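You operate a simulated robot arm through the tools that you are given. There is no shell and no other tool.

Carry out the task below with a simulated robot arm. There is one attempt and no reset: what you move stays moved.

JOB
Seal the bagged pillow at the heat printed on the bags in the holder, then switch the heater off.
Fine: start once the green lamp is lit; pull the drawer out at the end.

The check looks at the end state, three seconds after you hand in, the way a careful person would. Anything else that was tipped, shoved, dropped, spilled or broken makes it a failure. Lids that push on must go on centred and level and be pressed home; caps that screw on are set level and turned clockwise until they are tight.

ROBOT AND FRAMES
A 6-joint arm with a two-finger gripper, fixed in place. Base frame: the origin is at the foot of the arm, x ahead of it, y to its left, z up. Readings come in m, degrees, newtons and seconds.
Its first joint turns from -166.0 to 166.0 degrees. Payload 2.45 kg.
The tool frame sits at the grasp point between the pads (the TCP): z along the fingers, y along the line on which they close. The tips reach 0.02 m beyond it. The gripper opens to 0.14 m. The gripper's body begins 0.168 m behind the TCP.
Orientation is told as [roll, pitch, yaw] about the base's x, y, z axes, in that order, counted from this pose: with the fingers straight down and closing along the base's y, the tool's x points along the base's -x, its y along +y and its z along -z.

CONTROLS
- The arm moves only by the tool play_rows. Its argument "steps" is one flat list of numbers, 7 for each row, row after row: the shift along the tool's x, y, z in units of 50 mm (1.0 is 50 mm), then the turn, a rotation vector about the tool's x, y, z in units of 8 degrees (1.0 is 8 degrees), then the opening, from 0 (shut) to 1 (fully open). In form: [dx, dy, dz, ax, ay, az, grip, dx, dy, dz, ax, ay, az, grip, ...]. A call has 1 to 20 rows; each row shifts and turns the commanded pose from where the row before left it, along the tool's axes as they then stand. A call with a number of a shift or a turn outside -1 to 1 is refused whole. A row lasts 0.2 s, in which the tool goes at most 0.05 m and 8.6 degrees; a call with a longer step from one row to the next is refused whole, and so is a gripper value outside its range. A pose out of reach is approached as far as the arm can. The call stops where the force on the tool passes 40 N (or 10 N more than at its start, if that is more) or the arm is blocked; 0.2 s more then pass. The fingers move at their own pace (about 0.045 m/s each) and stop on an object; they squeeze with about 21 N. The grip force told is the motor's: it shows also when the fingers shut on nothing. Time passes only in rows, and 0.2 s behind the last, so rows that do not move let the fingers close. It gives the time, the measured TCP pose, the force on the tool (base axes), the opening and the grip force at its end, in the units of the frame above (readings bear some noise), with the torque about the TCP (base axes, N m) and any sound that the robot's microphone picked up.
- Cameras (640 x 400 px; columns grow to the right, rows downward): "scene" is fixed at [0.2184, -0.4999, 1.5849]; the picture's right is [-0.05, -1.00, 0.00], its down [-0.75, 0.04, -0.66] and it looks along [0.66, -0.04, -0.75] (base axes); focal length 214 px, centre (320, 200). "wrist" rides on the gripper at [0.078, 0.011, -0.209] in the tool frame; the picture's right is [-0.14, 0.99, 0.00], its down [-0.92, -0.13, -0.37] and it looks along [-0.37, -0.05, 0.93] (tool axes); focal length 280 px, centre (320, 200). There is no depth. A picture from a camera that has moved, and an enlarged one, comes with that camera's place and axes in the base frame and with its lens.
- snapshot(camera): a new picture of that camera. It takes no simulated time.
- enlarge(camera, box): a new picture of the part [left, top, right, bottom] of that camera's present view, enlarged. It takes no simulated time.
- finish_job(): hands the job in; it is judged then, once.

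Nothing tells you positions but the pictures and the camera data. Unless the task says otherwise, let go and move clear before handing in.

The tools are called after "Call:" by a JSON object that holds its "op" and its "data". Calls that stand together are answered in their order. play_rows: Moves the arm, as the interface text tells. Its arguments: {"type":"object","properties":{"steps":{"type":"array"}},"required":["steps"]} The other tools are called the same way: snapshot (camera) takes a picture; enlarge (camera, box) takes an enlarged picture of a part of a camera's view; finish_job () hands the job in.

At the start:

```text
clock: 0.0
ee_pos: [0.6915, -0.014, 1.1964]
ee_rot: [0.0, 0.0, -0.1]
contact_force: [0.2, -0.5, -0.2]
moment: [-0.02, 0.02, -0.03]
grip_width: 0.1399
grip_force: 0.1
```

scene: 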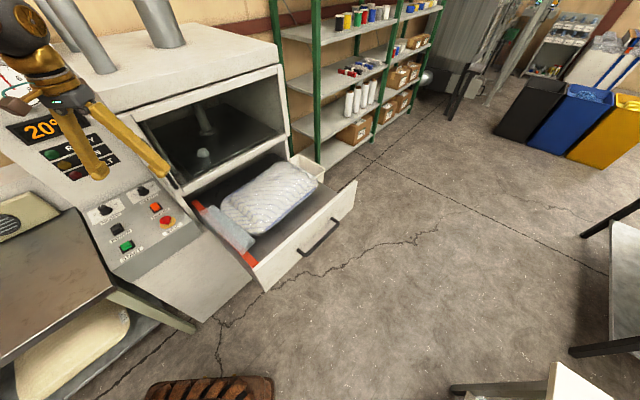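
wrist: 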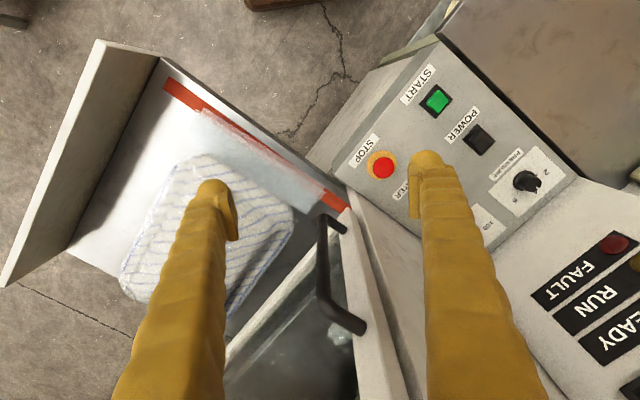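

I see a sealing machine with a drawer (pillow in it), a control panel and a display reading 20°. I'll look more closely before moving.

Call:
{"op": "enlarge", "data": {"camera": "scene", "box": [0, 60, 200, 280]}}

Call:
{"op": "enlarge", "data": {"camera": "scene", "box": [160, 100, 380, 300]}}

Call:
{"op": "enlarge", "data": {"camera": "wrist", "box": [320, 20, 640, 400]}}

Call:
{"op": "enlarge", "data": {"camera": "wrist", "box": [0, 20, 400, 400]}}

```text
1.82 times, centred on (100, 170) of scene
camera zoom: at [0.2184, -0.4999, 1.5849], right [-0.05, -1.0, 0.0], down [-0.75, 0.04, -0.66], along [0.66, -0.04, -0.75], focal length 390 px, centre (720, 254)
```

zoom: 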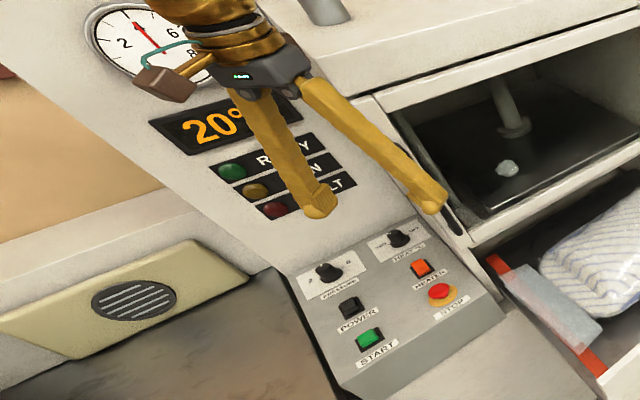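

```text
2.00 times, centred on (270, 200) of scene
camera zoom: at [0.2184, -0.4999, 1.5849], right [-0.05, -1.0, 0.0], down [-0.75, 0.04, -0.66], along [0.66, -0.04, -0.75], focal length 429 px, centre (420, 200)
```

zoom: 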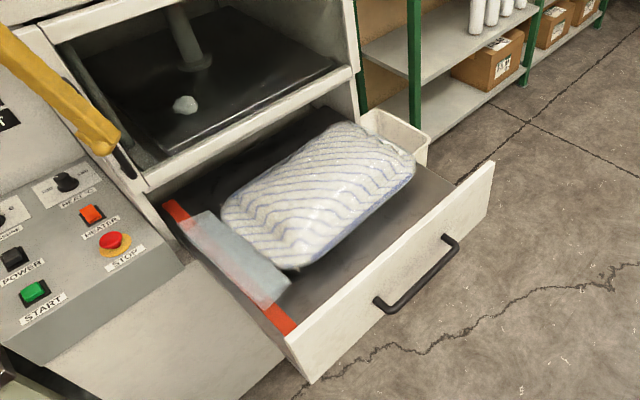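

```text
1.05 times, centred on (480, 210) of wrist (not enlarged: the box is as wide or as high as the picture)
camera zoom: at [0.6136, -0.0035, 1.4058], right [0.14, 0.99, 0.0], down [0.92, -0.13, 0.37], along [0.37, -0.05, -0.93], focal length 295 px, centre (152, 190)
```

zoom: 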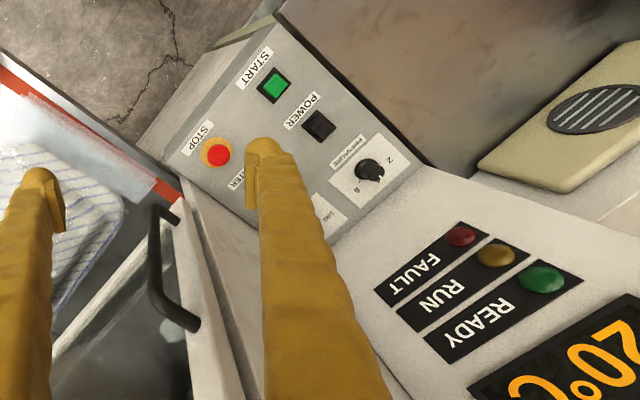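

```text
1.05 times, centred on (200, 210) of wrist (not enlarged: the box is as wide or as high as the picture)
camera zoom: at [0.6136, -0.0035, 1.4058], right [0.14, 0.99, 0.0], down [0.92, -0.13, 0.37], along [0.37, -0.05, -0.93], focal length 295 px, centre (446, 190)
```

zoom: 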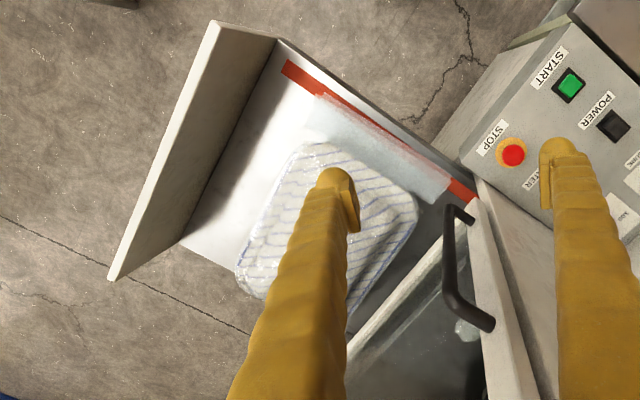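

The cream box beside the drawer may be the bag holder. I'll zoom in on several details.

Call:
{"op": "enlarge", "data": {"camera": "scene", "box": [280, 135, 344, 175]}}

Call:
{"op": "enlarge", "data": {"camera": "scene", "box": [80, 170, 192, 270]}}

Call:
{"op": "enlarge", "data": {"camera": "scene", "box": [0, 60, 130, 140]}}

Call:
{"op": "enlarge", "data": {"camera": "scene", "box": [120, 80, 280, 190]}}

Call:
{"op": "enlarge", "data": {"camera": "wrist", "box": [260, 180, 420, 360]}}

Call:
{"op": "enlarge", "data": {"camera": "wrist", "box": [440, 120, 600, 260]}}

```text
10.00 times, centred on (312, 155) of scene
camera zoom: at [0.2184, -0.4999, 1.5849], right [-0.05, -1.0, 0.0], down [-0.75, 0.04, -0.66], along [0.66, -0.04, -0.75], focal length 2145 px, centre (400, 650)
```

zoom: 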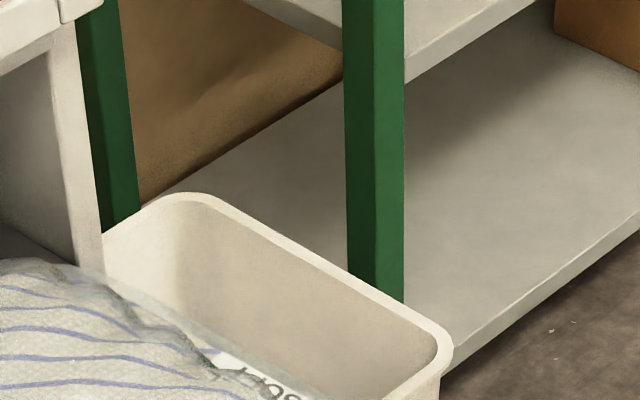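

```text
4.00 times, centred on (136, 220) of scene
camera zoom: at [0.2184, -0.4999, 1.5849], right [-0.05, -1.0, 0.0], down [-0.75, 0.04, -0.66], along [0.66, -0.04, -0.75], focal length 858 px, centre (1056, 120)
```

zoom: 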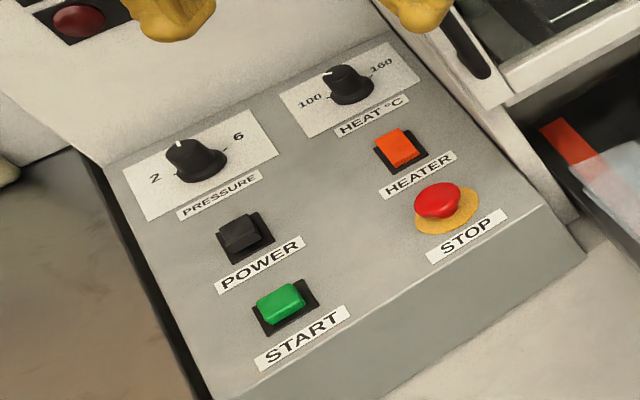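

```text
4.92 times, centred on (65, 100) of scene
camera zoom: at [0.2184, -0.4999, 1.5849], right [-0.05, -1.0, 0.0], down [-0.75, 0.04, -0.66], along [0.66, -0.04, -0.75], focal length 1056 px, centre (1575, 692)
```

zoom: 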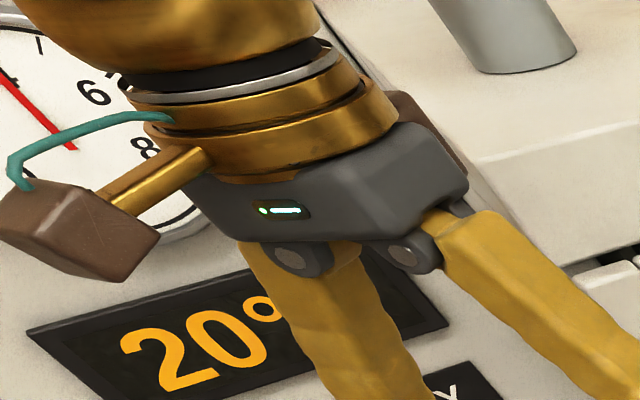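

```text
3.64 times, centred on (200, 135) of scene
camera zoom: at [0.2184, -0.4999, 1.5849], right [-0.05, -1.0, 0.0], down [-0.75, 0.04, -0.66], along [0.66, -0.04, -0.75], focal length 780 px, centre (756, 436)
```

zoom: 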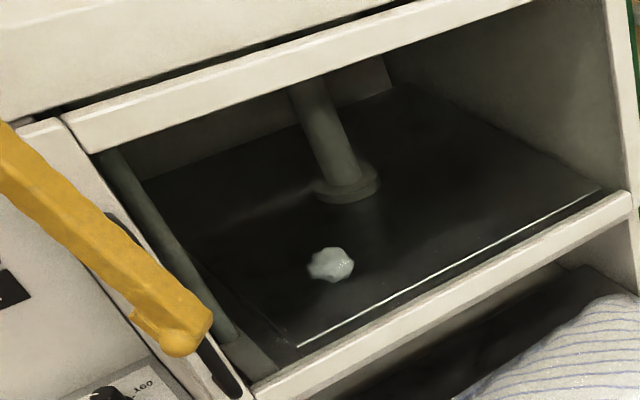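

```text
2.22 times, centred on (340, 270) of wrist
camera zoom: at [0.6136, -0.0035, 1.4058], right [0.14, 0.99, 0.0], down [0.92, -0.13, 0.37], along [0.37, -0.05, -0.93], focal length 623 px, centre (276, 44)
```

zoom: 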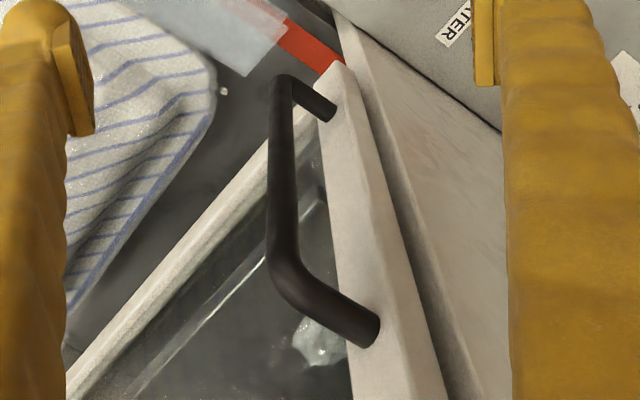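

```text
2.86 times, centred on (520, 190) of wrist
camera zoom: at [0.6136, -0.0035, 1.4058], right [0.14, 0.99, 0.0], down [0.92, -0.13, 0.37], along [0.37, -0.05, -0.93], focal length 801 px, centre (-251, 229)
```

zoom: 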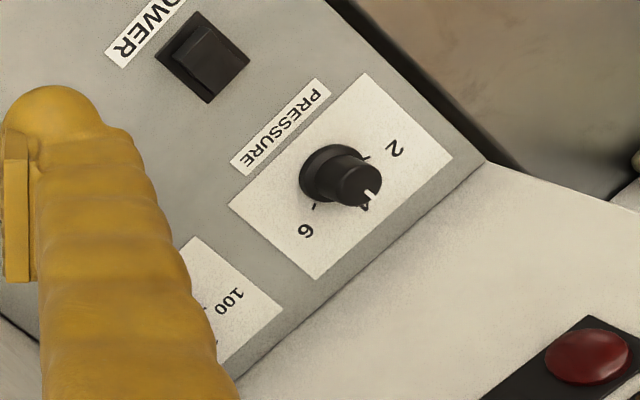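

The holder seems to be at roughly (1.0, -0.55, 0.9), right of the machine, with bags standing in it. I'll lift the gripper and move it over there, well in front of the machine, to read the print.

Call:
{"op": "play_rows", "data": {"steps": [0, 0, -1, 0, 0, 0, 1, 0, 0, -1, 0, 0, 0, 1, 0, -1, 0, 0, 0, 0, 1, 0, -1, 0, 0, 0, 0, 1, 0, -1, 0, 0, 0, 0, 1, 0, -1, 0, 0, 0, 0, 1, 0, -1, 0, 0, 0, 0, 1, 0, -1, 0, 0, 0, 0, 1, 0, -1, 0, 0, 0, 0, 1, 0, -1, 0, 0, 0, 0, 1, 0, -1, 0, 0, 0, 0, 1]}}

Call:
{"op": "snapshot", "data": {"camera": "wrist"}}

Call:
{"op": "snapshot", "data": {"camera": "scene"}}

```text
clock: 2.4
ee_pos: [0.6911, -0.466, 1.298]
ee_rot: [0.0, -0.2, -0.1]
contact_force: [0.2, 0.3, 0.1]
moment: [-0.04, -0.06, 0.02]
grip_width: 0.1402
grip_force: 0.0
```

```text
taken
camera wrist: at [0.614, -0.4559, 1.5077], right [0.14, 0.99, 0.0], down [0.92, -0.13, 0.37], along [0.37, -0.05, -0.93], focal length 280 px, centre (320, 200)
```

wrist: 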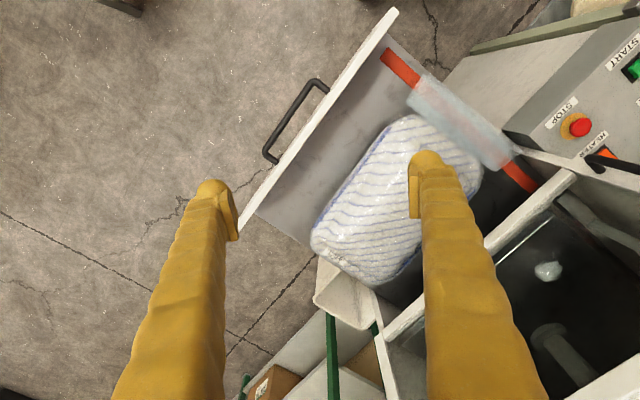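

```text
taken
```

scene: 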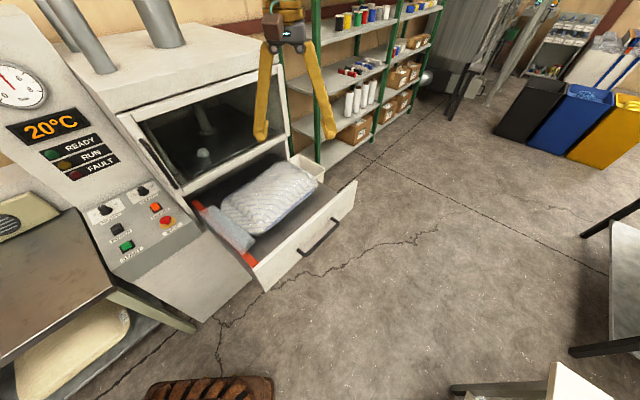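

The holder shows between the fingers at about wrist (345, 295). I'll enlarge it.

Call:
{"op": "enlarge", "data": {"camera": "wrist", "box": [290, 240, 400, 340]}}

Call:
{"op": "enlarge", "data": {"camera": "scene", "box": [0, 50, 190, 180]}}

Call:
{"op": "enlarge", "data": {"camera": "scene", "box": [120, 90, 220, 210]}}

Call:
{"op": "enlarge", "data": {"camera": "wrist", "box": [480, 130, 640, 330]}}

```text
4.00 times, centred on (345, 290) of wrist
camera zoom: at [0.614, -0.4559, 1.5077], right [0.14, 0.99, 0.0], down [0.92, -0.13, 0.37], along [0.37, -0.05, -0.93], focal length 1122 px, centre (220, -160)
```

zoom: 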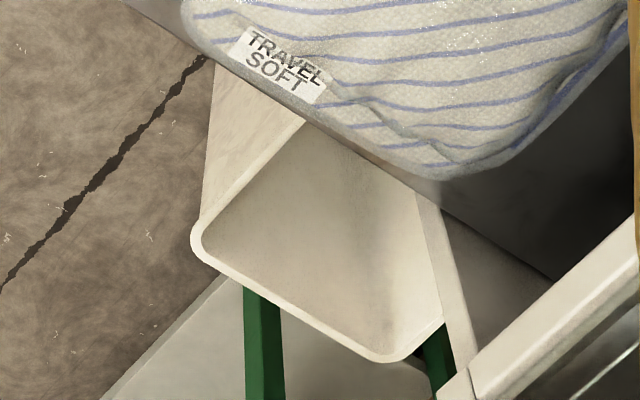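

```text
3.08 times, centred on (95, 115) of scene
camera zoom: at [0.2184, -0.4999, 1.5849], right [-0.05, -1.0, 0.0], down [-0.75, 0.04, -0.66], along [0.66, -0.04, -0.75], focal length 660 px, centre (1012, 462)
```

zoom: 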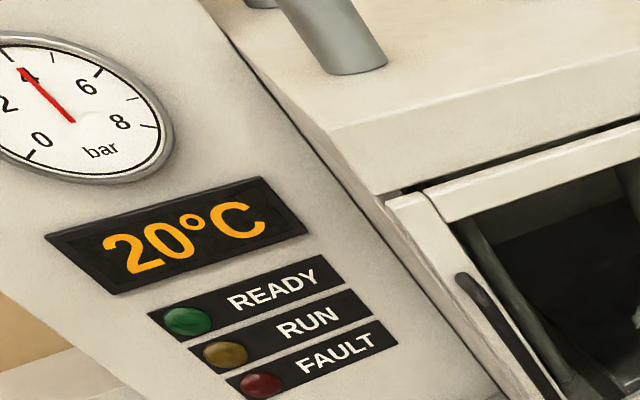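

```text
3.33 times, centred on (170, 150) of scene
camera zoom: at [0.2184, -0.4999, 1.5849], right [-0.05, -1.0, 0.0], down [-0.75, 0.04, -0.66], along [0.66, -0.04, -0.75], focal length 715 px, centre (820, 367)
```

zoom: 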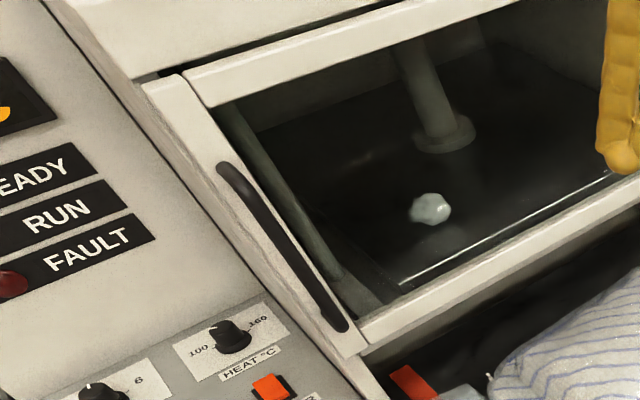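

```text
2.00 times, centred on (560, 230) of wrist
camera zoom: at [0.614, -0.4559, 1.5077], right [0.14, 0.99, 0.0], down [0.92, -0.13, 0.37], along [0.37, -0.05, -0.93], focal length 561 px, centre (-160, 140)
```

zoom: 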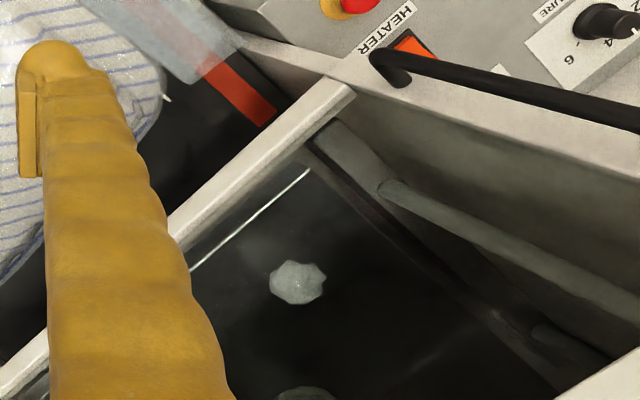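

The cream bin right of the machine looks empty, and the bagged pillow is labelled "TRAVEL SOFT". The bag holder may be elsewhere, and the chamber door looks slightly ajar, so I'll check the left side in the scene view.

Call:
{"op": "enlarge", "data": {"camera": "scene", "box": [0, 170, 200, 400]}}

Call:
{"op": "enlarge", "data": {"camera": "scene", "box": [440, 180, 640, 400]}}

Call:
{"op": "enlarge", "data": {"camera": "scene", "box": [270, 0, 450, 150]}}

Call:
{"op": "enlarge", "data": {"camera": "scene", "box": [440, 0, 640, 160]}}

Call:
{"op": "enlarge", "data": {"camera": "scene", "box": [100, 60, 300, 200]}}

```text
1.74 times, centred on (100, 285) of scene
camera zoom: at [0.2184, -0.4999, 1.5849], right [-0.05, -1.0, 0.0], down [-0.75, 0.04, -0.66], along [0.66, -0.04, -0.75], focal length 373 px, centre (703, 52)
```

zoom: 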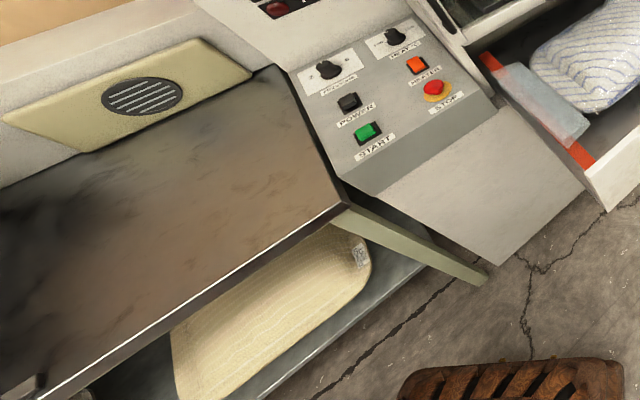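

```text
1.82 times, centred on (540, 290) of scene
camera zoom: at [0.2184, -0.4999, 1.5849], right [-0.05, -1.0, 0.0], down [-0.75, 0.04, -0.66], along [0.66, -0.04, -0.75], focal length 390 px, centre (-80, 36)
```

zoom: 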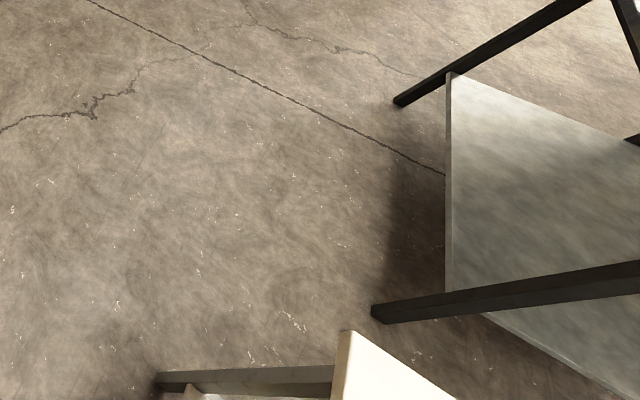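

```text
2.67 times, centred on (360, 75) of scene
camera zoom: at [0.2184, -0.4999, 1.5849], right [-0.05, -1.0, 0.0], down [-0.75, 0.04, -0.66], along [0.66, -0.04, -0.75], focal length 572 px, centre (213, 533)
```

zoom: 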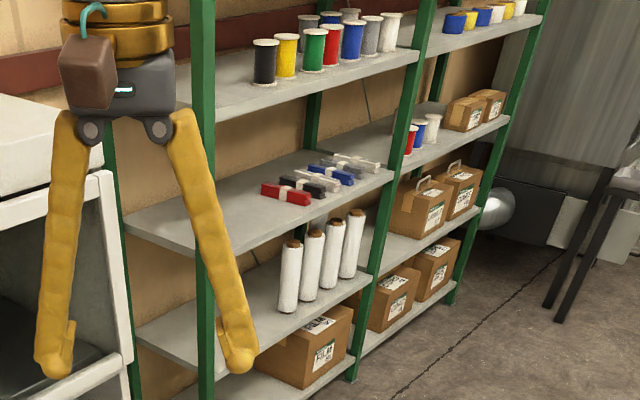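

```text
2.50 times, centred on (540, 80) of scene
camera zoom: at [0.2184, -0.4999, 1.5849], right [-0.05, -1.0, 0.0], down [-0.75, 0.04, -0.66], along [0.66, -0.04, -0.75], focal length 536 px, centre (-230, 500)
```

zoom: 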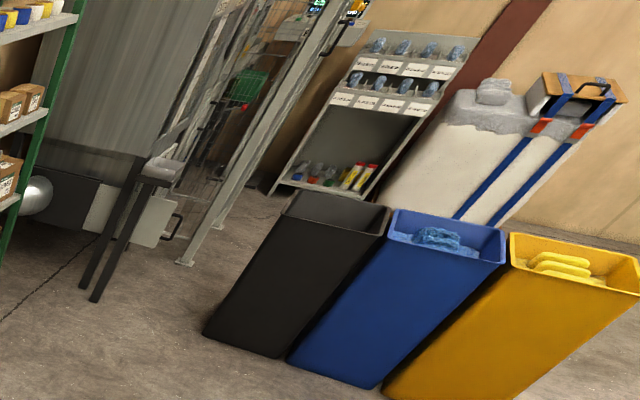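

```text
2.86 times, centred on (200, 130) of scene
camera zoom: at [0.2184, -0.4999, 1.5849], right [-0.05, -1.0, 0.0], down [-0.75, 0.04, -0.66], along [0.66, -0.04, -0.75], focal length 613 px, centre (663, 400)
```

zoom: 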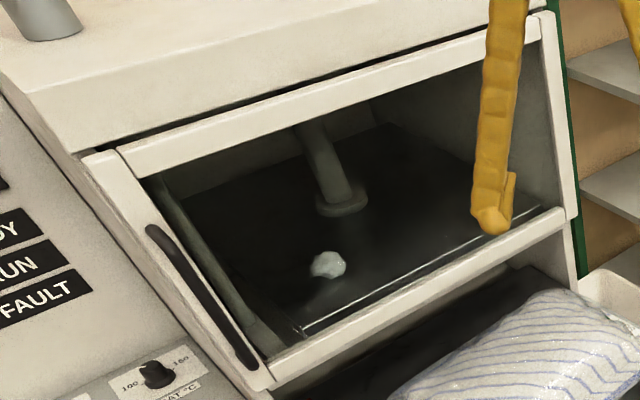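

I still need the bag holder. I'll pan the wrist camera toward the right (+x, −y) from a clear spot.

Call:
{"op": "play_rows", "data": {"steps": [0, 0, 0, 0, 0, 1, 1, 0, 0, 0, 0, 0, 1, 1, 0, 0, 0, 0, 0, 1, 1, 0, 0, 0, 0, 0, 1, 1, 0, 0, 0, 0, 0, 1, 1, 0, 0, 0, 0, 0, 0.6, 1]}}

Call:
{"op": "snapshot", "data": {"camera": "wrist"}}

Call:
{"op": "play_rows", "data": {"steps": [0, 0, 0, 0, 0, 1, 1, 0, 0, 0, 0, 0, 1, 1, 0, 0, 0, 0, 0, 1, 1, 0, 0, 0, 0, 0, 1, 1, 0, 0, 0, 0, 0, 1, 1, 0, 0, 0, 0, 0, 0.6, 1]}}

Call:
{"op": "snapshot", "data": {"camera": "wrist"}}

```text
clock: 3.8
ee_pos: [0.6917, -0.4644, 1.2975]
ee_rot: [0.0, -0.1, -44.9]
contact_force: [1.2, -0.3, 0.5]
moment: [-0.04, 0.01, -0.03]
grip_width: 0.1402
grip_force: 0.0
```

```text
taken
camera wrist: at [0.644, -0.4027, 1.5058], right [0.8, 0.6, 0.0], down [0.56, -0.74, 0.37], along [0.22, -0.29, -0.93], focal length 280 px, centre (320, 200)
```

wrist: 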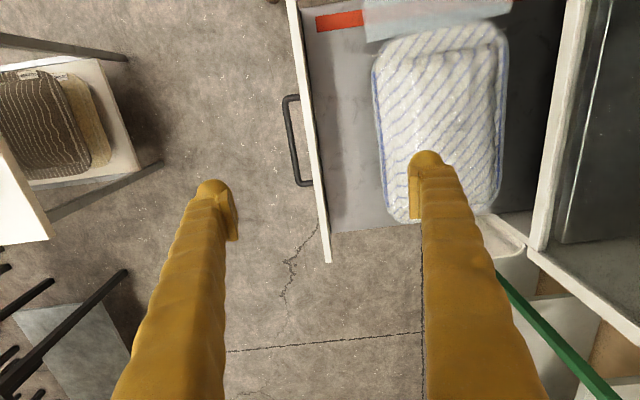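

```text
clock: 5.2
ee_pos: [0.6906, -0.4642, 1.296]
ee_rot: [-0.1, 0.0, -89.7]
contact_force: [1.7, 0.8, -0.1]
moment: [0.01, 0.03, -0.03]
grip_width: 0.14
grip_force: 0.0
```

```text
taken
camera wrist: at [0.7016, -0.3859, 1.5058], right [0.99, -0.13, 0.0], down [-0.12, -0.92, 0.37], along [-0.05, -0.37, -0.93], focal length 280 px, centre (320, 200)
```

wrist: 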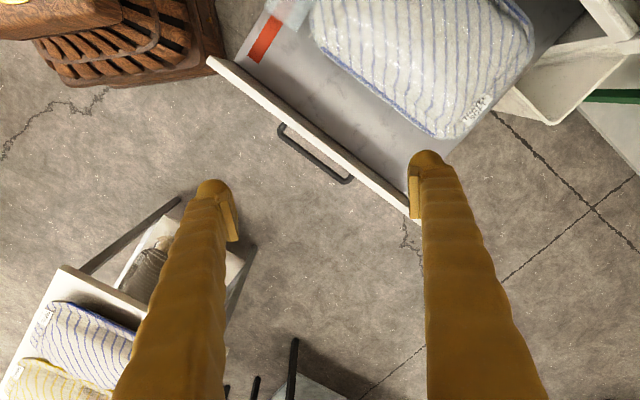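

There's a table with other pillows at the lower left. I'll zoom in on the bin and the labels.

Call:
{"op": "enlarge", "data": {"camera": "wrist", "box": [440, 40, 640, 160]}}

Call:
{"op": "enlarge", "data": {"camera": "wrist", "box": [0, 180, 220, 400]}}

Call:
{"op": "enlarge", "data": {"camera": "wrist", "box": [0, 0, 260, 120]}}

```text
3.20 times, centred on (540, 100) of wrist
camera zoom: at [0.7016, -0.3859, 1.5058], right [0.99, -0.13, 0.0], down [-0.12, -0.92, 0.37], along [-0.05, -0.37, -0.93], focal length 897 px, centre (-384, 520)
```

zoom: 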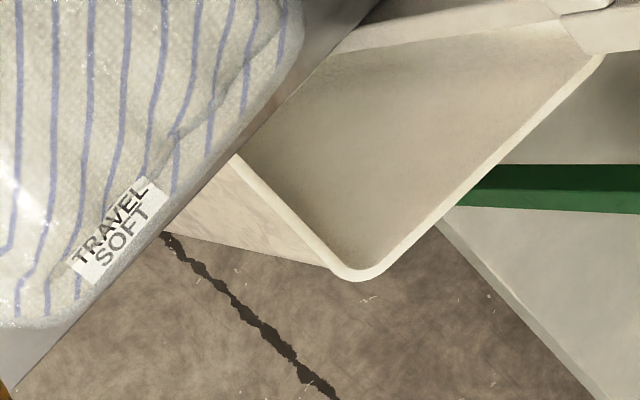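

```text
1.82 times, centred on (110, 290) of wrist
camera zoom: at [0.7016, -0.3859, 1.5058], right [0.99, -0.13, 0.0], down [-0.12, -0.92, 0.37], along [-0.05, -0.37, -0.93], focal length 510 px, centre (702, 36)
```

zoom: 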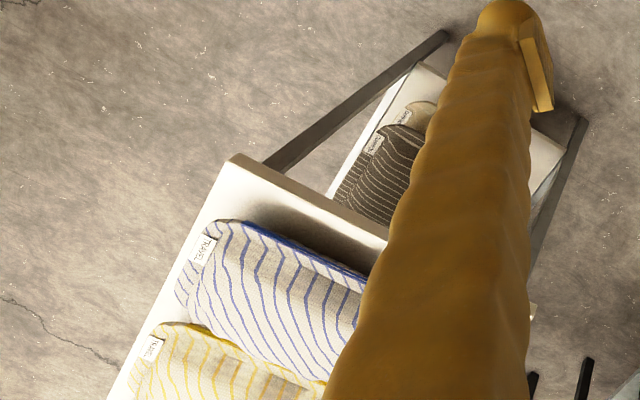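

```text
2.46 times, centred on (130, 60) of wrist
camera zoom: at [0.7016, -0.3859, 1.5058], right [0.99, -0.13, 0.0], down [-0.12, -0.92, 0.37], along [-0.05, -0.37, -0.93], focal length 690 px, centre (788, 545)
```

zoom: 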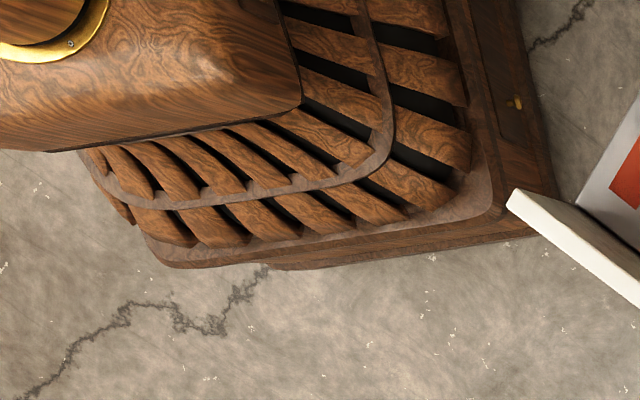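

The bin at the right is low and far (about x 1.5, z 0.45). Next I'll back the tool off from the machine and swing it to face the panel and the left side.

Call:
{"op": "play_rows", "data": {"steps": [0, -1, 0, 0, 0, 0, 1, 0, -1, 0, 0, 0, 0, 1, 0, -1, 0, 0, 0, 0, 1, 0, -1, 0, 0, 0, 0, 1, 1, 0, 0, 0, 0, 0, 1, 1, 0, 0, 0, 0, 0, 1, 1, 0, 0, 0, 0, 0, 1, 1, 0, 0, 0, 0, 0, 1, 1, 0, 0, 0, 0, 0, 1, 1, 0, 0, 0, 0, 0, 1, 1, 0, 0, 0, 0, 0, 1, 1, 0, 0, 0, 0, 0, 1, 1, 0, 0, 0, 0, 0, 1, 0, 0, -1, 0, 0, 0, 1]}}

Call:
{"op": "play_rows", "data": {"steps": [0, 0, 0, 0, 0, -1, 1, 0, 0, 0, 0, 0, -1, 1, 0, 0, 0, 0, 0, -1, 1, 0, 0, 0, 0, 0, -1, 1, 0, 0, 0, 0, 0, -1, 1, 0, 0, 0, 0, 0, -1, 1, 0, 0, 0, 0, 0, -1, 1, 0, 0, 0, 0, 0, -1, 1, 0, 0, 0, 0, 0, -1, 1, 0, 0, 0, 0, 0, -1, 1, 0, 0, 0, 0, 0, -1, 1, 0, 0, 0, 0, 0, -1, 1, 0, 0, 0, 0, 0, -1, 1, 0, 0, 0, 0, 0, -1, 1, 0, 0, 0, 0, 0, -1, 1, 0, 0, 0, 0, 0, -1, 1, 0, 0, 0, 0, 0, -0.9, 1]}}

Call:
{"op": "snapshot", "data": {"camera": "wrist"}}

Call:
{"op": "snapshot", "data": {"camera": "scene"}}

```text
clock: 8.2
ee_pos: [0.4888, -0.0128, 1.348]
ee_rot: [0.0, 0.0, -89.6]
contact_force: [0.0, 0.2, 0.2]
moment: [0.04, 0.02, -0.03]
grip_width: 0.1398
grip_force: 0.1
```

```text
clock: 11.8
ee_pos: [0.4868, -0.0152, 1.3455]
ee_rot: [0.0, 0.0, 45.7]
contact_force: [1.0, 0.2, 0.0]
moment: [0.01, 0.0, -0.03]
grip_width: 0.1399
grip_force: 0.0
```

```text
taken
camera wrist: at [0.4254, -0.0636, 1.5555], right [-0.61, 0.79, 0.0], down [0.73, 0.57, 0.37], along [0.29, 0.23, -0.93], focal length 280 px, centre (320, 200)
```

wrist: 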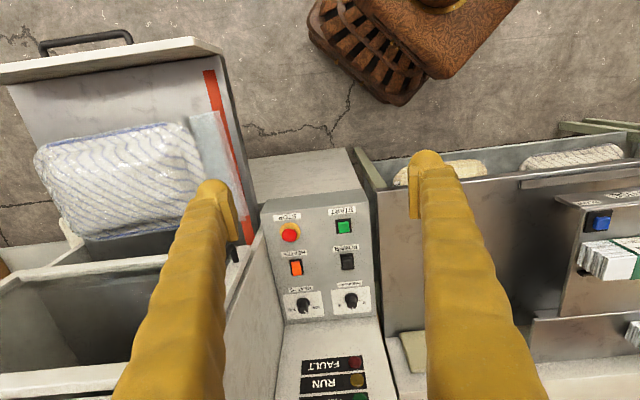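

```text
taken
```

scene: 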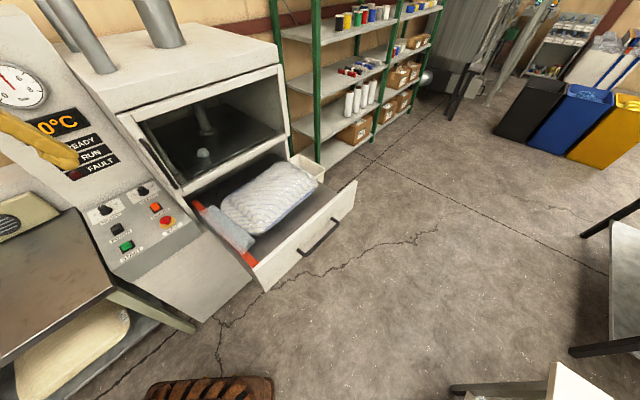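

Left of the machine is a table with stacks of bags beside a blue button, so that's probably the holder. I'll zoom in.

Call:
{"op": "enlarge", "data": {"camera": "wrist", "box": [520, 180, 640, 360]}}

Call:
{"op": "enlarge", "data": {"camera": "wrist", "box": [230, 180, 410, 400]}}

```text
2.22 times, centred on (580, 270) of wrist
camera zoom: at [0.4254, -0.0636, 1.5555], right [-0.61, 0.79, 0.0], down [0.73, 0.57, 0.37], along [0.29, 0.23, -0.93], focal length 623 px, centre (-258, 44)
```

zoom: 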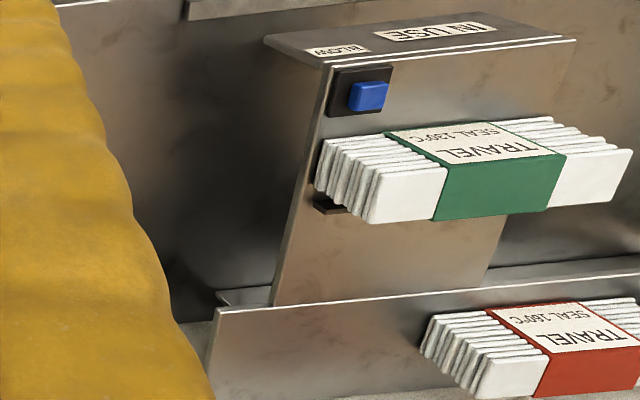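

```text
1.82 times, centred on (320, 290) of wrist
camera zoom: at [0.4254, -0.0636, 1.5555], right [-0.61, 0.79, 0.0], down [0.73, 0.57, 0.37], along [0.29, 0.23, -0.93], focal length 510 px, centre (320, 36)
```

zoom: 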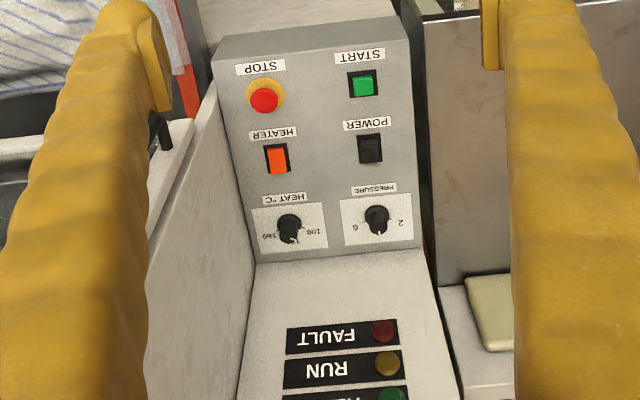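

The holder marked "IN USE" has green-banded bags reading something like "SEAL 130°C"; the red-banded ones (160°C?) sit on a shelf. I'll zoom in further to read the print properly.

Call:
{"op": "enlarge", "data": {"camera": "wrist", "box": [576, 225, 640, 265]}}

Call:
{"op": "enlarge", "data": {"camera": "wrist", "box": [576, 190, 640, 230]}}

Call:
{"op": "play_rows", "data": {"steps": [0, 1, 0, 0, 0, 0, 1, 0, 1, 0, 0, 0, 0, 1, 0, 1, 0, 0, 0, 0, 1, 0, 1, 0, 0, 0, 0, 1]}}

Call:
{"op": "snapshot", "data": {"camera": "wrist"}}

```text
10.00 times, centred on (608, 245) of wrist
camera zoom: at [0.4254, -0.0636, 1.5555], right [-0.61, 0.79, 0.0], down [0.73, 0.57, 0.37], along [0.29, 0.23, -0.93], focal length 2804 px, centre (-2560, -250)
```

zoom: 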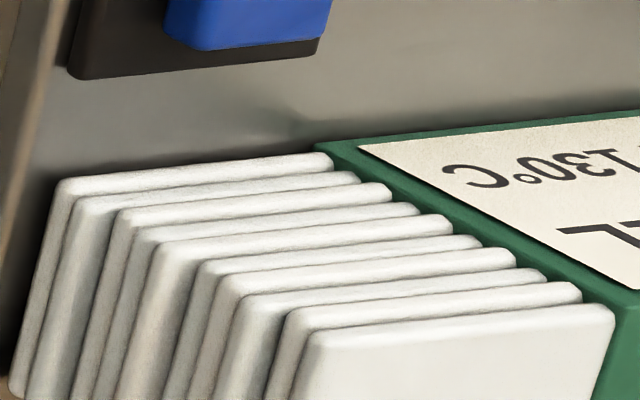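

```text
10.00 times, centred on (608, 210) of wrist
camera zoom: at [0.4254, -0.0636, 1.5555], right [-0.61, 0.79, 0.0], down [0.73, 0.57, 0.37], along [0.29, 0.23, -0.93], focal length 2804 px, centre (-2560, 100)
```

zoom: 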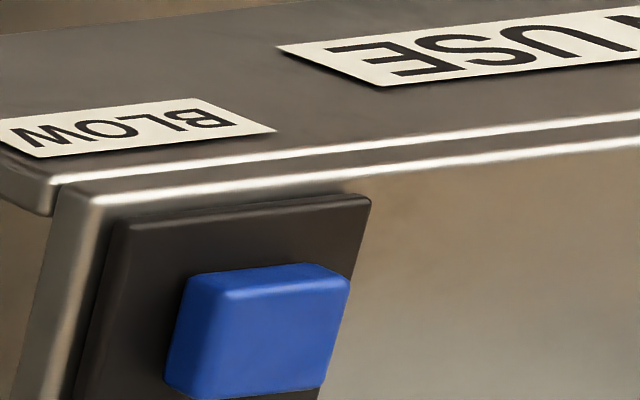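

```text
clock: 12.8
ee_pos: [0.3456, 0.1267, 1.3493]
ee_rot: [0.0, -0.1, 45.6]
contact_force: [0.4, -0.6, 0.3]
moment: [-0.01, 0.0, 0.02]
grip_width: 0.1402
grip_force: 0.0
```

```text
taken
camera wrist: at [0.2845, 0.0774, 1.558], right [-0.61, 0.79, 0.0], down [0.74, 0.57, 0.37], along [0.29, 0.23, -0.93], focal length 280 px, centre (320, 200)
```

wrist: 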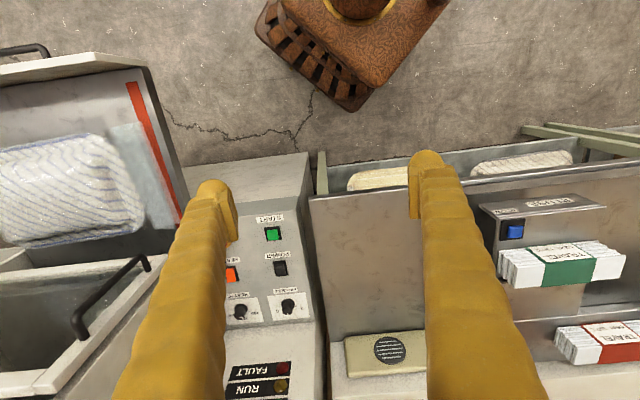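

Call:
{"op": "enlarge", "data": {"camera": "wrist", "box": [525, 235, 605, 290]}}

Call:
{"op": "enlarge", "data": {"camera": "wrist", "box": [550, 310, 640, 370]}}

Call:
{"op": "enlarge", "data": {"camera": "wrist", "box": [460, 180, 640, 380]}}

Call:
{"op": "enlarge", "data": {"camera": "wrist", "box": [210, 200, 330, 350]}}

Call:
{"op": "enlarge", "data": {"camera": "wrist", "box": [0, 230, 180, 400]}}

```text
7.27 times, centred on (565, 262) of wrist
camera zoom: at [0.2845, 0.0774, 1.558], right [-0.61, 0.79, 0.0], down [0.74, 0.57, 0.37], along [0.29, 0.23, -0.93], focal length 2039 px, centre (-1462, -254)
```

zoom: 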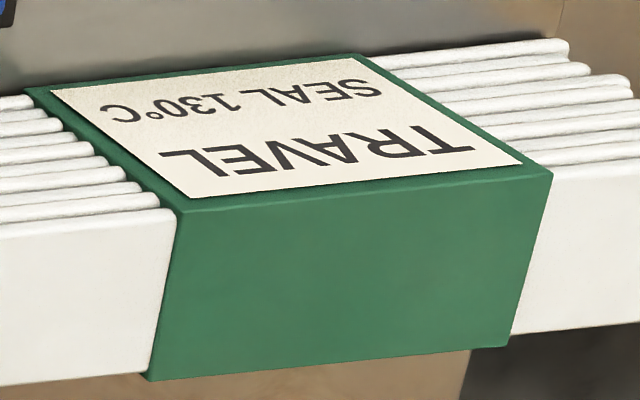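

```text
6.67 times, centred on (595, 340) of wrist
camera zoom: at [0.2845, 0.0774, 1.558], right [-0.61, 0.79, 0.0], down [0.74, 0.57, 0.37], along [0.29, 0.23, -0.93], focal length 1869 px, centre (-1513, -733)
```

zoom: 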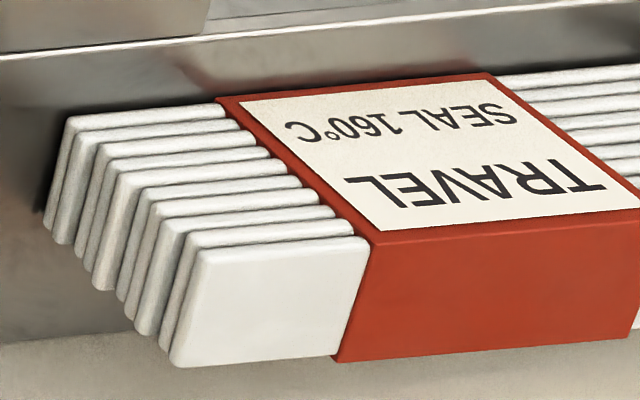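

```text
2.00 times, centred on (550, 280) of wrist
camera zoom: at [0.2845, 0.0774, 1.558], right [-0.61, 0.79, 0.0], down [0.74, 0.57, 0.37], along [0.29, 0.23, -0.93], focal length 561 px, centre (-140, 40)
```

zoom: 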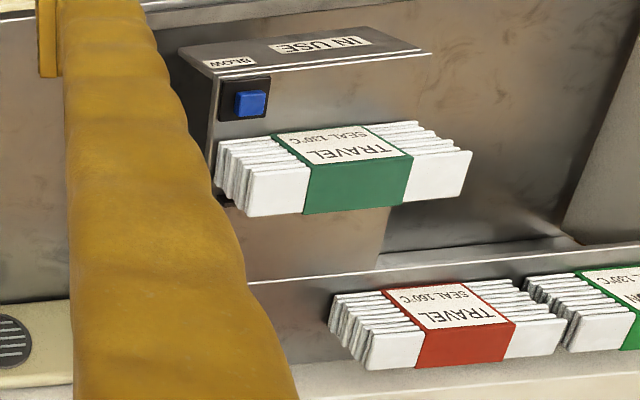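

```text
2.67 times, centred on (270, 275) of wrist
camera zoom: at [0.2845, 0.0774, 1.558], right [-0.61, 0.79, 0.0], down [0.74, 0.57, 0.37], along [0.29, 0.23, -0.93], focal length 748 px, centre (453, 0)
```

zoom: 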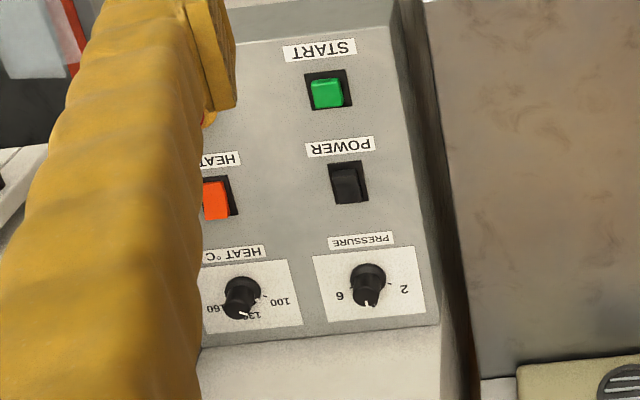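

```text
2.35 times, centred on (90, 315) of wrist
camera zoom: at [0.2845, 0.0774, 1.558], right [-0.61, 0.79, 0.0], down [0.74, 0.57, 0.37], along [0.29, 0.23, -0.93], focal length 660 px, centre (861, -71)
```

zoom: 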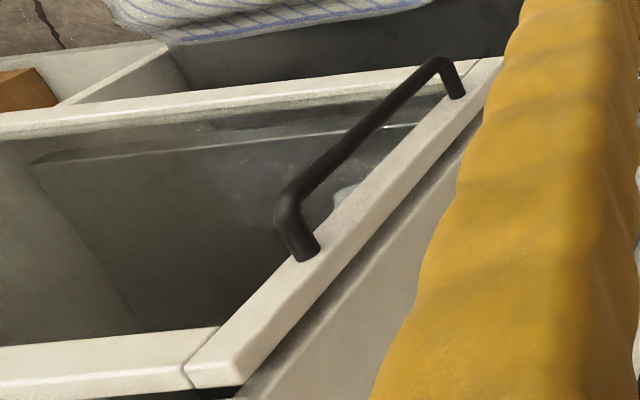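

The holder marked "IN USE" has green-banded TRAVEL bags printed SEAL 130°C. I make the panel to be at z≈0.865, with START about (0.67, 0.20), HEATER (0.86, 0.18) and the HEAT knob (0.96, 0.28). I'll move closer for a better look at the panel.

Call:
{"op": "play_rows", "data": {"steps": [-0.48, -0.81, 0, 0, 0, 0, 1, -0.48, -0.81, 0, 0, 0, 0, 1, -0.48, -0.81, 0, 0, 0, 0, 1, -0.48, -0.81, 0, 0, 0, 0, 1, -0.48, -0.81, 0, 0, 0, 0, 1, -0.48, -0.81, 0, 0, 0, 0, 1]}}

Call:
{"op": "snapshot", "data": {"camera": "wrist"}}

Call:
{"op": "enlarge", "data": {"camera": "wrist", "box": [260, 100, 420, 400]}}

```text
clock: 14.2
ee_pos: [0.6173, 0.0569, 1.3429]
ee_rot: [-0.2, -0.1, 45.5]
contact_force: [-0.6, -0.5, 0.8]
moment: [0.02, -0.08, 0.01]
grip_width: 0.14
grip_force: 0.1
```

```text
taken
camera wrist: at [0.5555, 0.0088, 1.5521], right [-0.61, 0.79, 0.0], down [0.73, 0.57, 0.37], along [0.29, 0.23, -0.93], focal length 280 px, centre (320, 200)
```

wrist: 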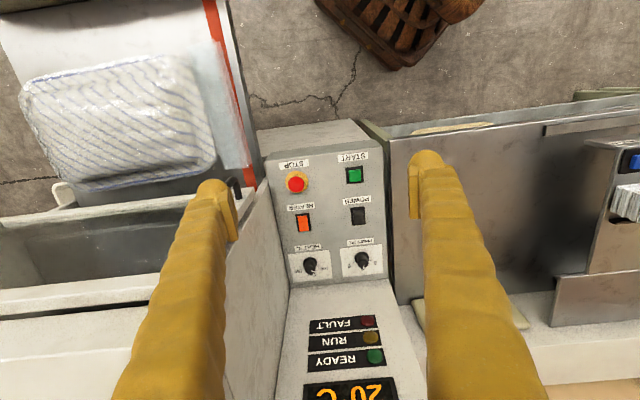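

```text
1.33 times, centred on (340, 250) of wrist
camera zoom: at [0.5555, 0.0088, 1.5521], right [-0.61, 0.79, 0.0], down [0.73, 0.57, 0.37], along [0.29, 0.23, -0.93], focal length 374 px, centre (293, 133)
```

zoom: 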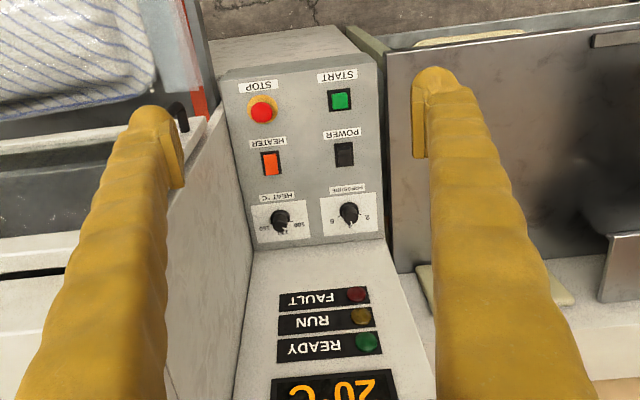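

I'll zoom in on the knobs, switches and lamps.

Call:
{"op": "enlarge", "data": {"camera": "wrist", "box": [280, 235, 392, 290]}}

Call:
{"op": "enlarge", "data": {"camera": "wrist", "box": [270, 145, 390, 240]}}

Call:
{"op": "enlarge", "data": {"camera": "wrist", "box": [280, 300, 420, 400]}}

Call:
{"op": "enlarge", "data": {"camera": "scene", "box": [120, 180, 152, 200]}}

Call:
{"op": "enlarge", "data": {"camera": "scene", "box": [90, 195, 180, 260]}}

```text
5.71 times, centred on (336, 262) of wrist
camera zoom: at [0.5555, 0.0088, 1.5521], right [-0.61, 0.79, 0.0], down [0.73, 0.57, 0.37], along [0.29, 0.23, -0.93], focal length 1602 px, centre (229, -157)
```

zoom: 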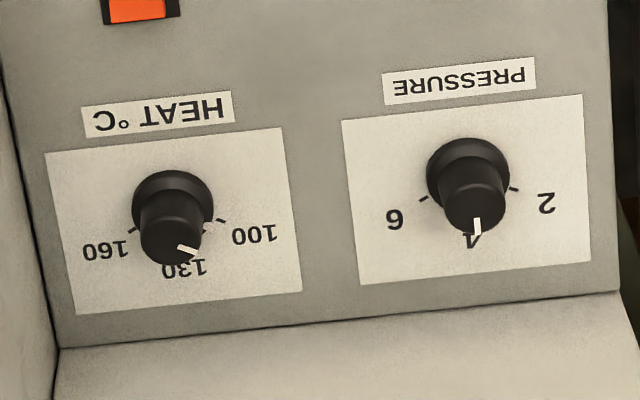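

```text
4.21 times, centred on (330, 192) of wrist
camera zoom: at [0.5555, 0.0088, 1.5521], right [-0.61, 0.79, 0.0], down [0.73, 0.57, 0.37], along [0.29, 0.23, -0.93], focal length 1181 px, centre (278, 232)
```

zoom: 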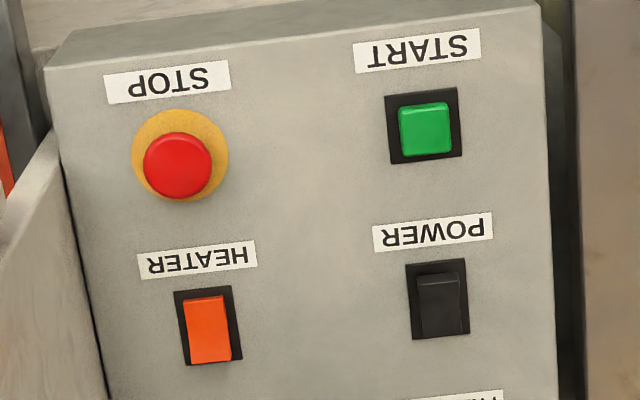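

```text
4.00 times, centred on (350, 350) of wrist
camera zoom: at [0.5555, 0.0088, 1.5521], right [-0.61, 0.79, 0.0], down [0.73, 0.57, 0.37], along [0.29, 0.23, -0.93], focal length 1122 px, centre (200, -400)
```

zoom: 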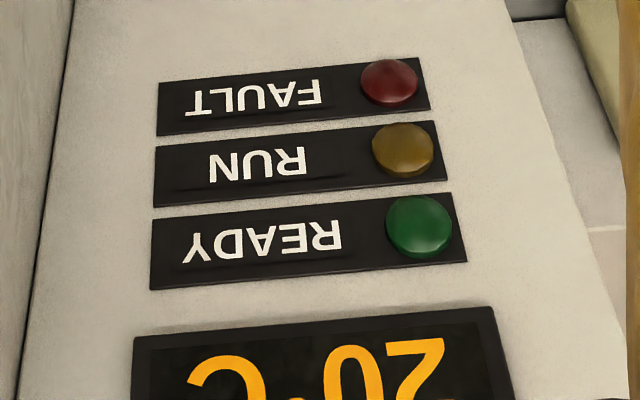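

```text
16.00 times, centred on (136, 190) of scene
camera zoom: at [0.2184, -0.4999, 1.5849], right [-0.05, -1.0, 0.0], down [-0.75, 0.04, -0.66], along [0.66, -0.04, -0.75], focal length 3432 px, centre (3264, 360)
```

zoom: 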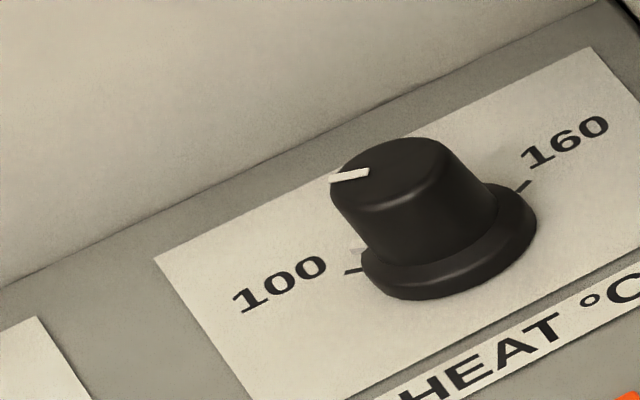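

```text
6.15 times, centred on (135, 228) of scene
camera zoom: at [0.2184, -0.4999, 1.5849], right [-0.05, -1.0, 0.0], down [-0.75, 0.04, -0.66], along [0.66, -0.04, -0.75], focal length 1320 px, centre (1458, 31)
```

zoom: 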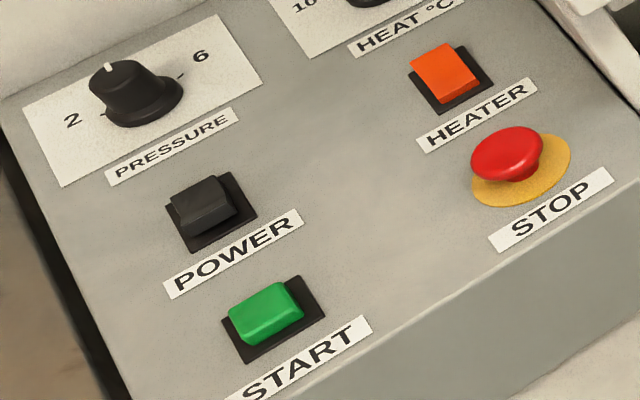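

The HEAT knob points at 100, so it must turn clockwise to 130 (about 60°). The lamps are dark and the display reads 20°C, so the heater is off. Before starting I want to see whether the chamber door is ajar.

Call:
{"op": "enlarge", "data": {"camera": "wrist", "box": [0, 160, 260, 400]}}

Call:
{"op": "enlarge", "data": {"camera": "scene", "box": [110, 100, 190, 200]}}

Call:
{"op": "enlarge", "data": {"camera": "scene", "box": [240, 50, 310, 170]}}

Call:
{"op": "enlarge", "data": {"camera": "scene", "box": [150, 160, 250, 280]}}

```text
1.67 times, centred on (130, 280) of wrist
camera zoom: at [0.5555, 0.0088, 1.5521], right [-0.61, 0.79, 0.0], down [0.73, 0.57, 0.37], along [0.29, 0.23, -0.93], focal length 467 px, centre (637, 67)
```

zoom: 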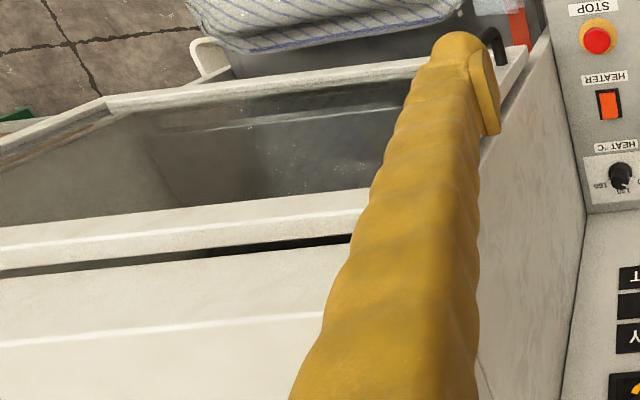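

```text
4.00 times, centred on (150, 150) of scene
camera zoom: at [0.2184, -0.4999, 1.5849], right [-0.05, -1.0, 0.0], down [-0.75, 0.04, -0.66], along [0.66, -0.04, -0.75], focal length 858 px, centre (1000, 400)
```

zoom: 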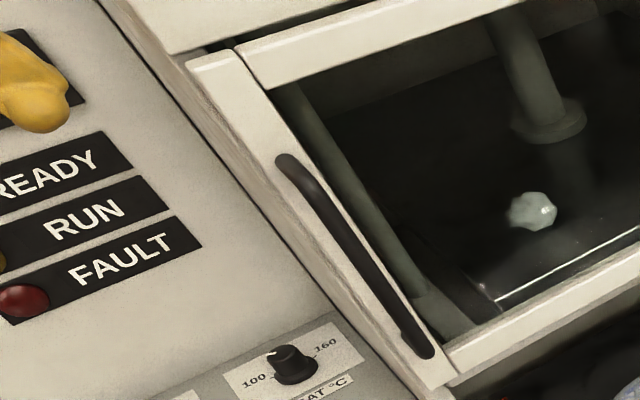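

```text
3.33 times, centred on (275, 110) of scene
camera zoom: at [0.2184, -0.4999, 1.5849], right [-0.05, -1.0, 0.0], down [-0.75, 0.04, -0.66], along [0.66, -0.04, -0.75], focal length 715 px, centre (470, 500)
```

zoom: 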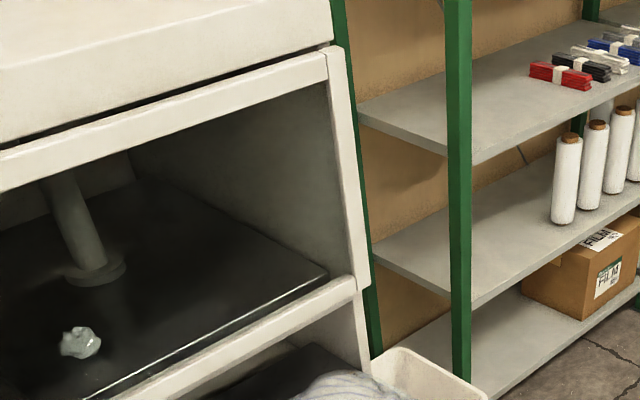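

```text
3.33 times, centred on (200, 220) of scene
camera zoom: at [0.2184, -0.4999, 1.5849], right [-0.05, -1.0, 0.0], down [-0.75, 0.04, -0.66], along [0.66, -0.04, -0.75], focal length 715 px, centre (720, 133)
```

zoom: 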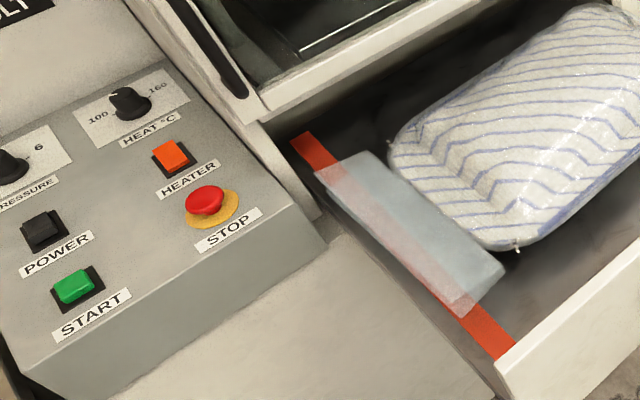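

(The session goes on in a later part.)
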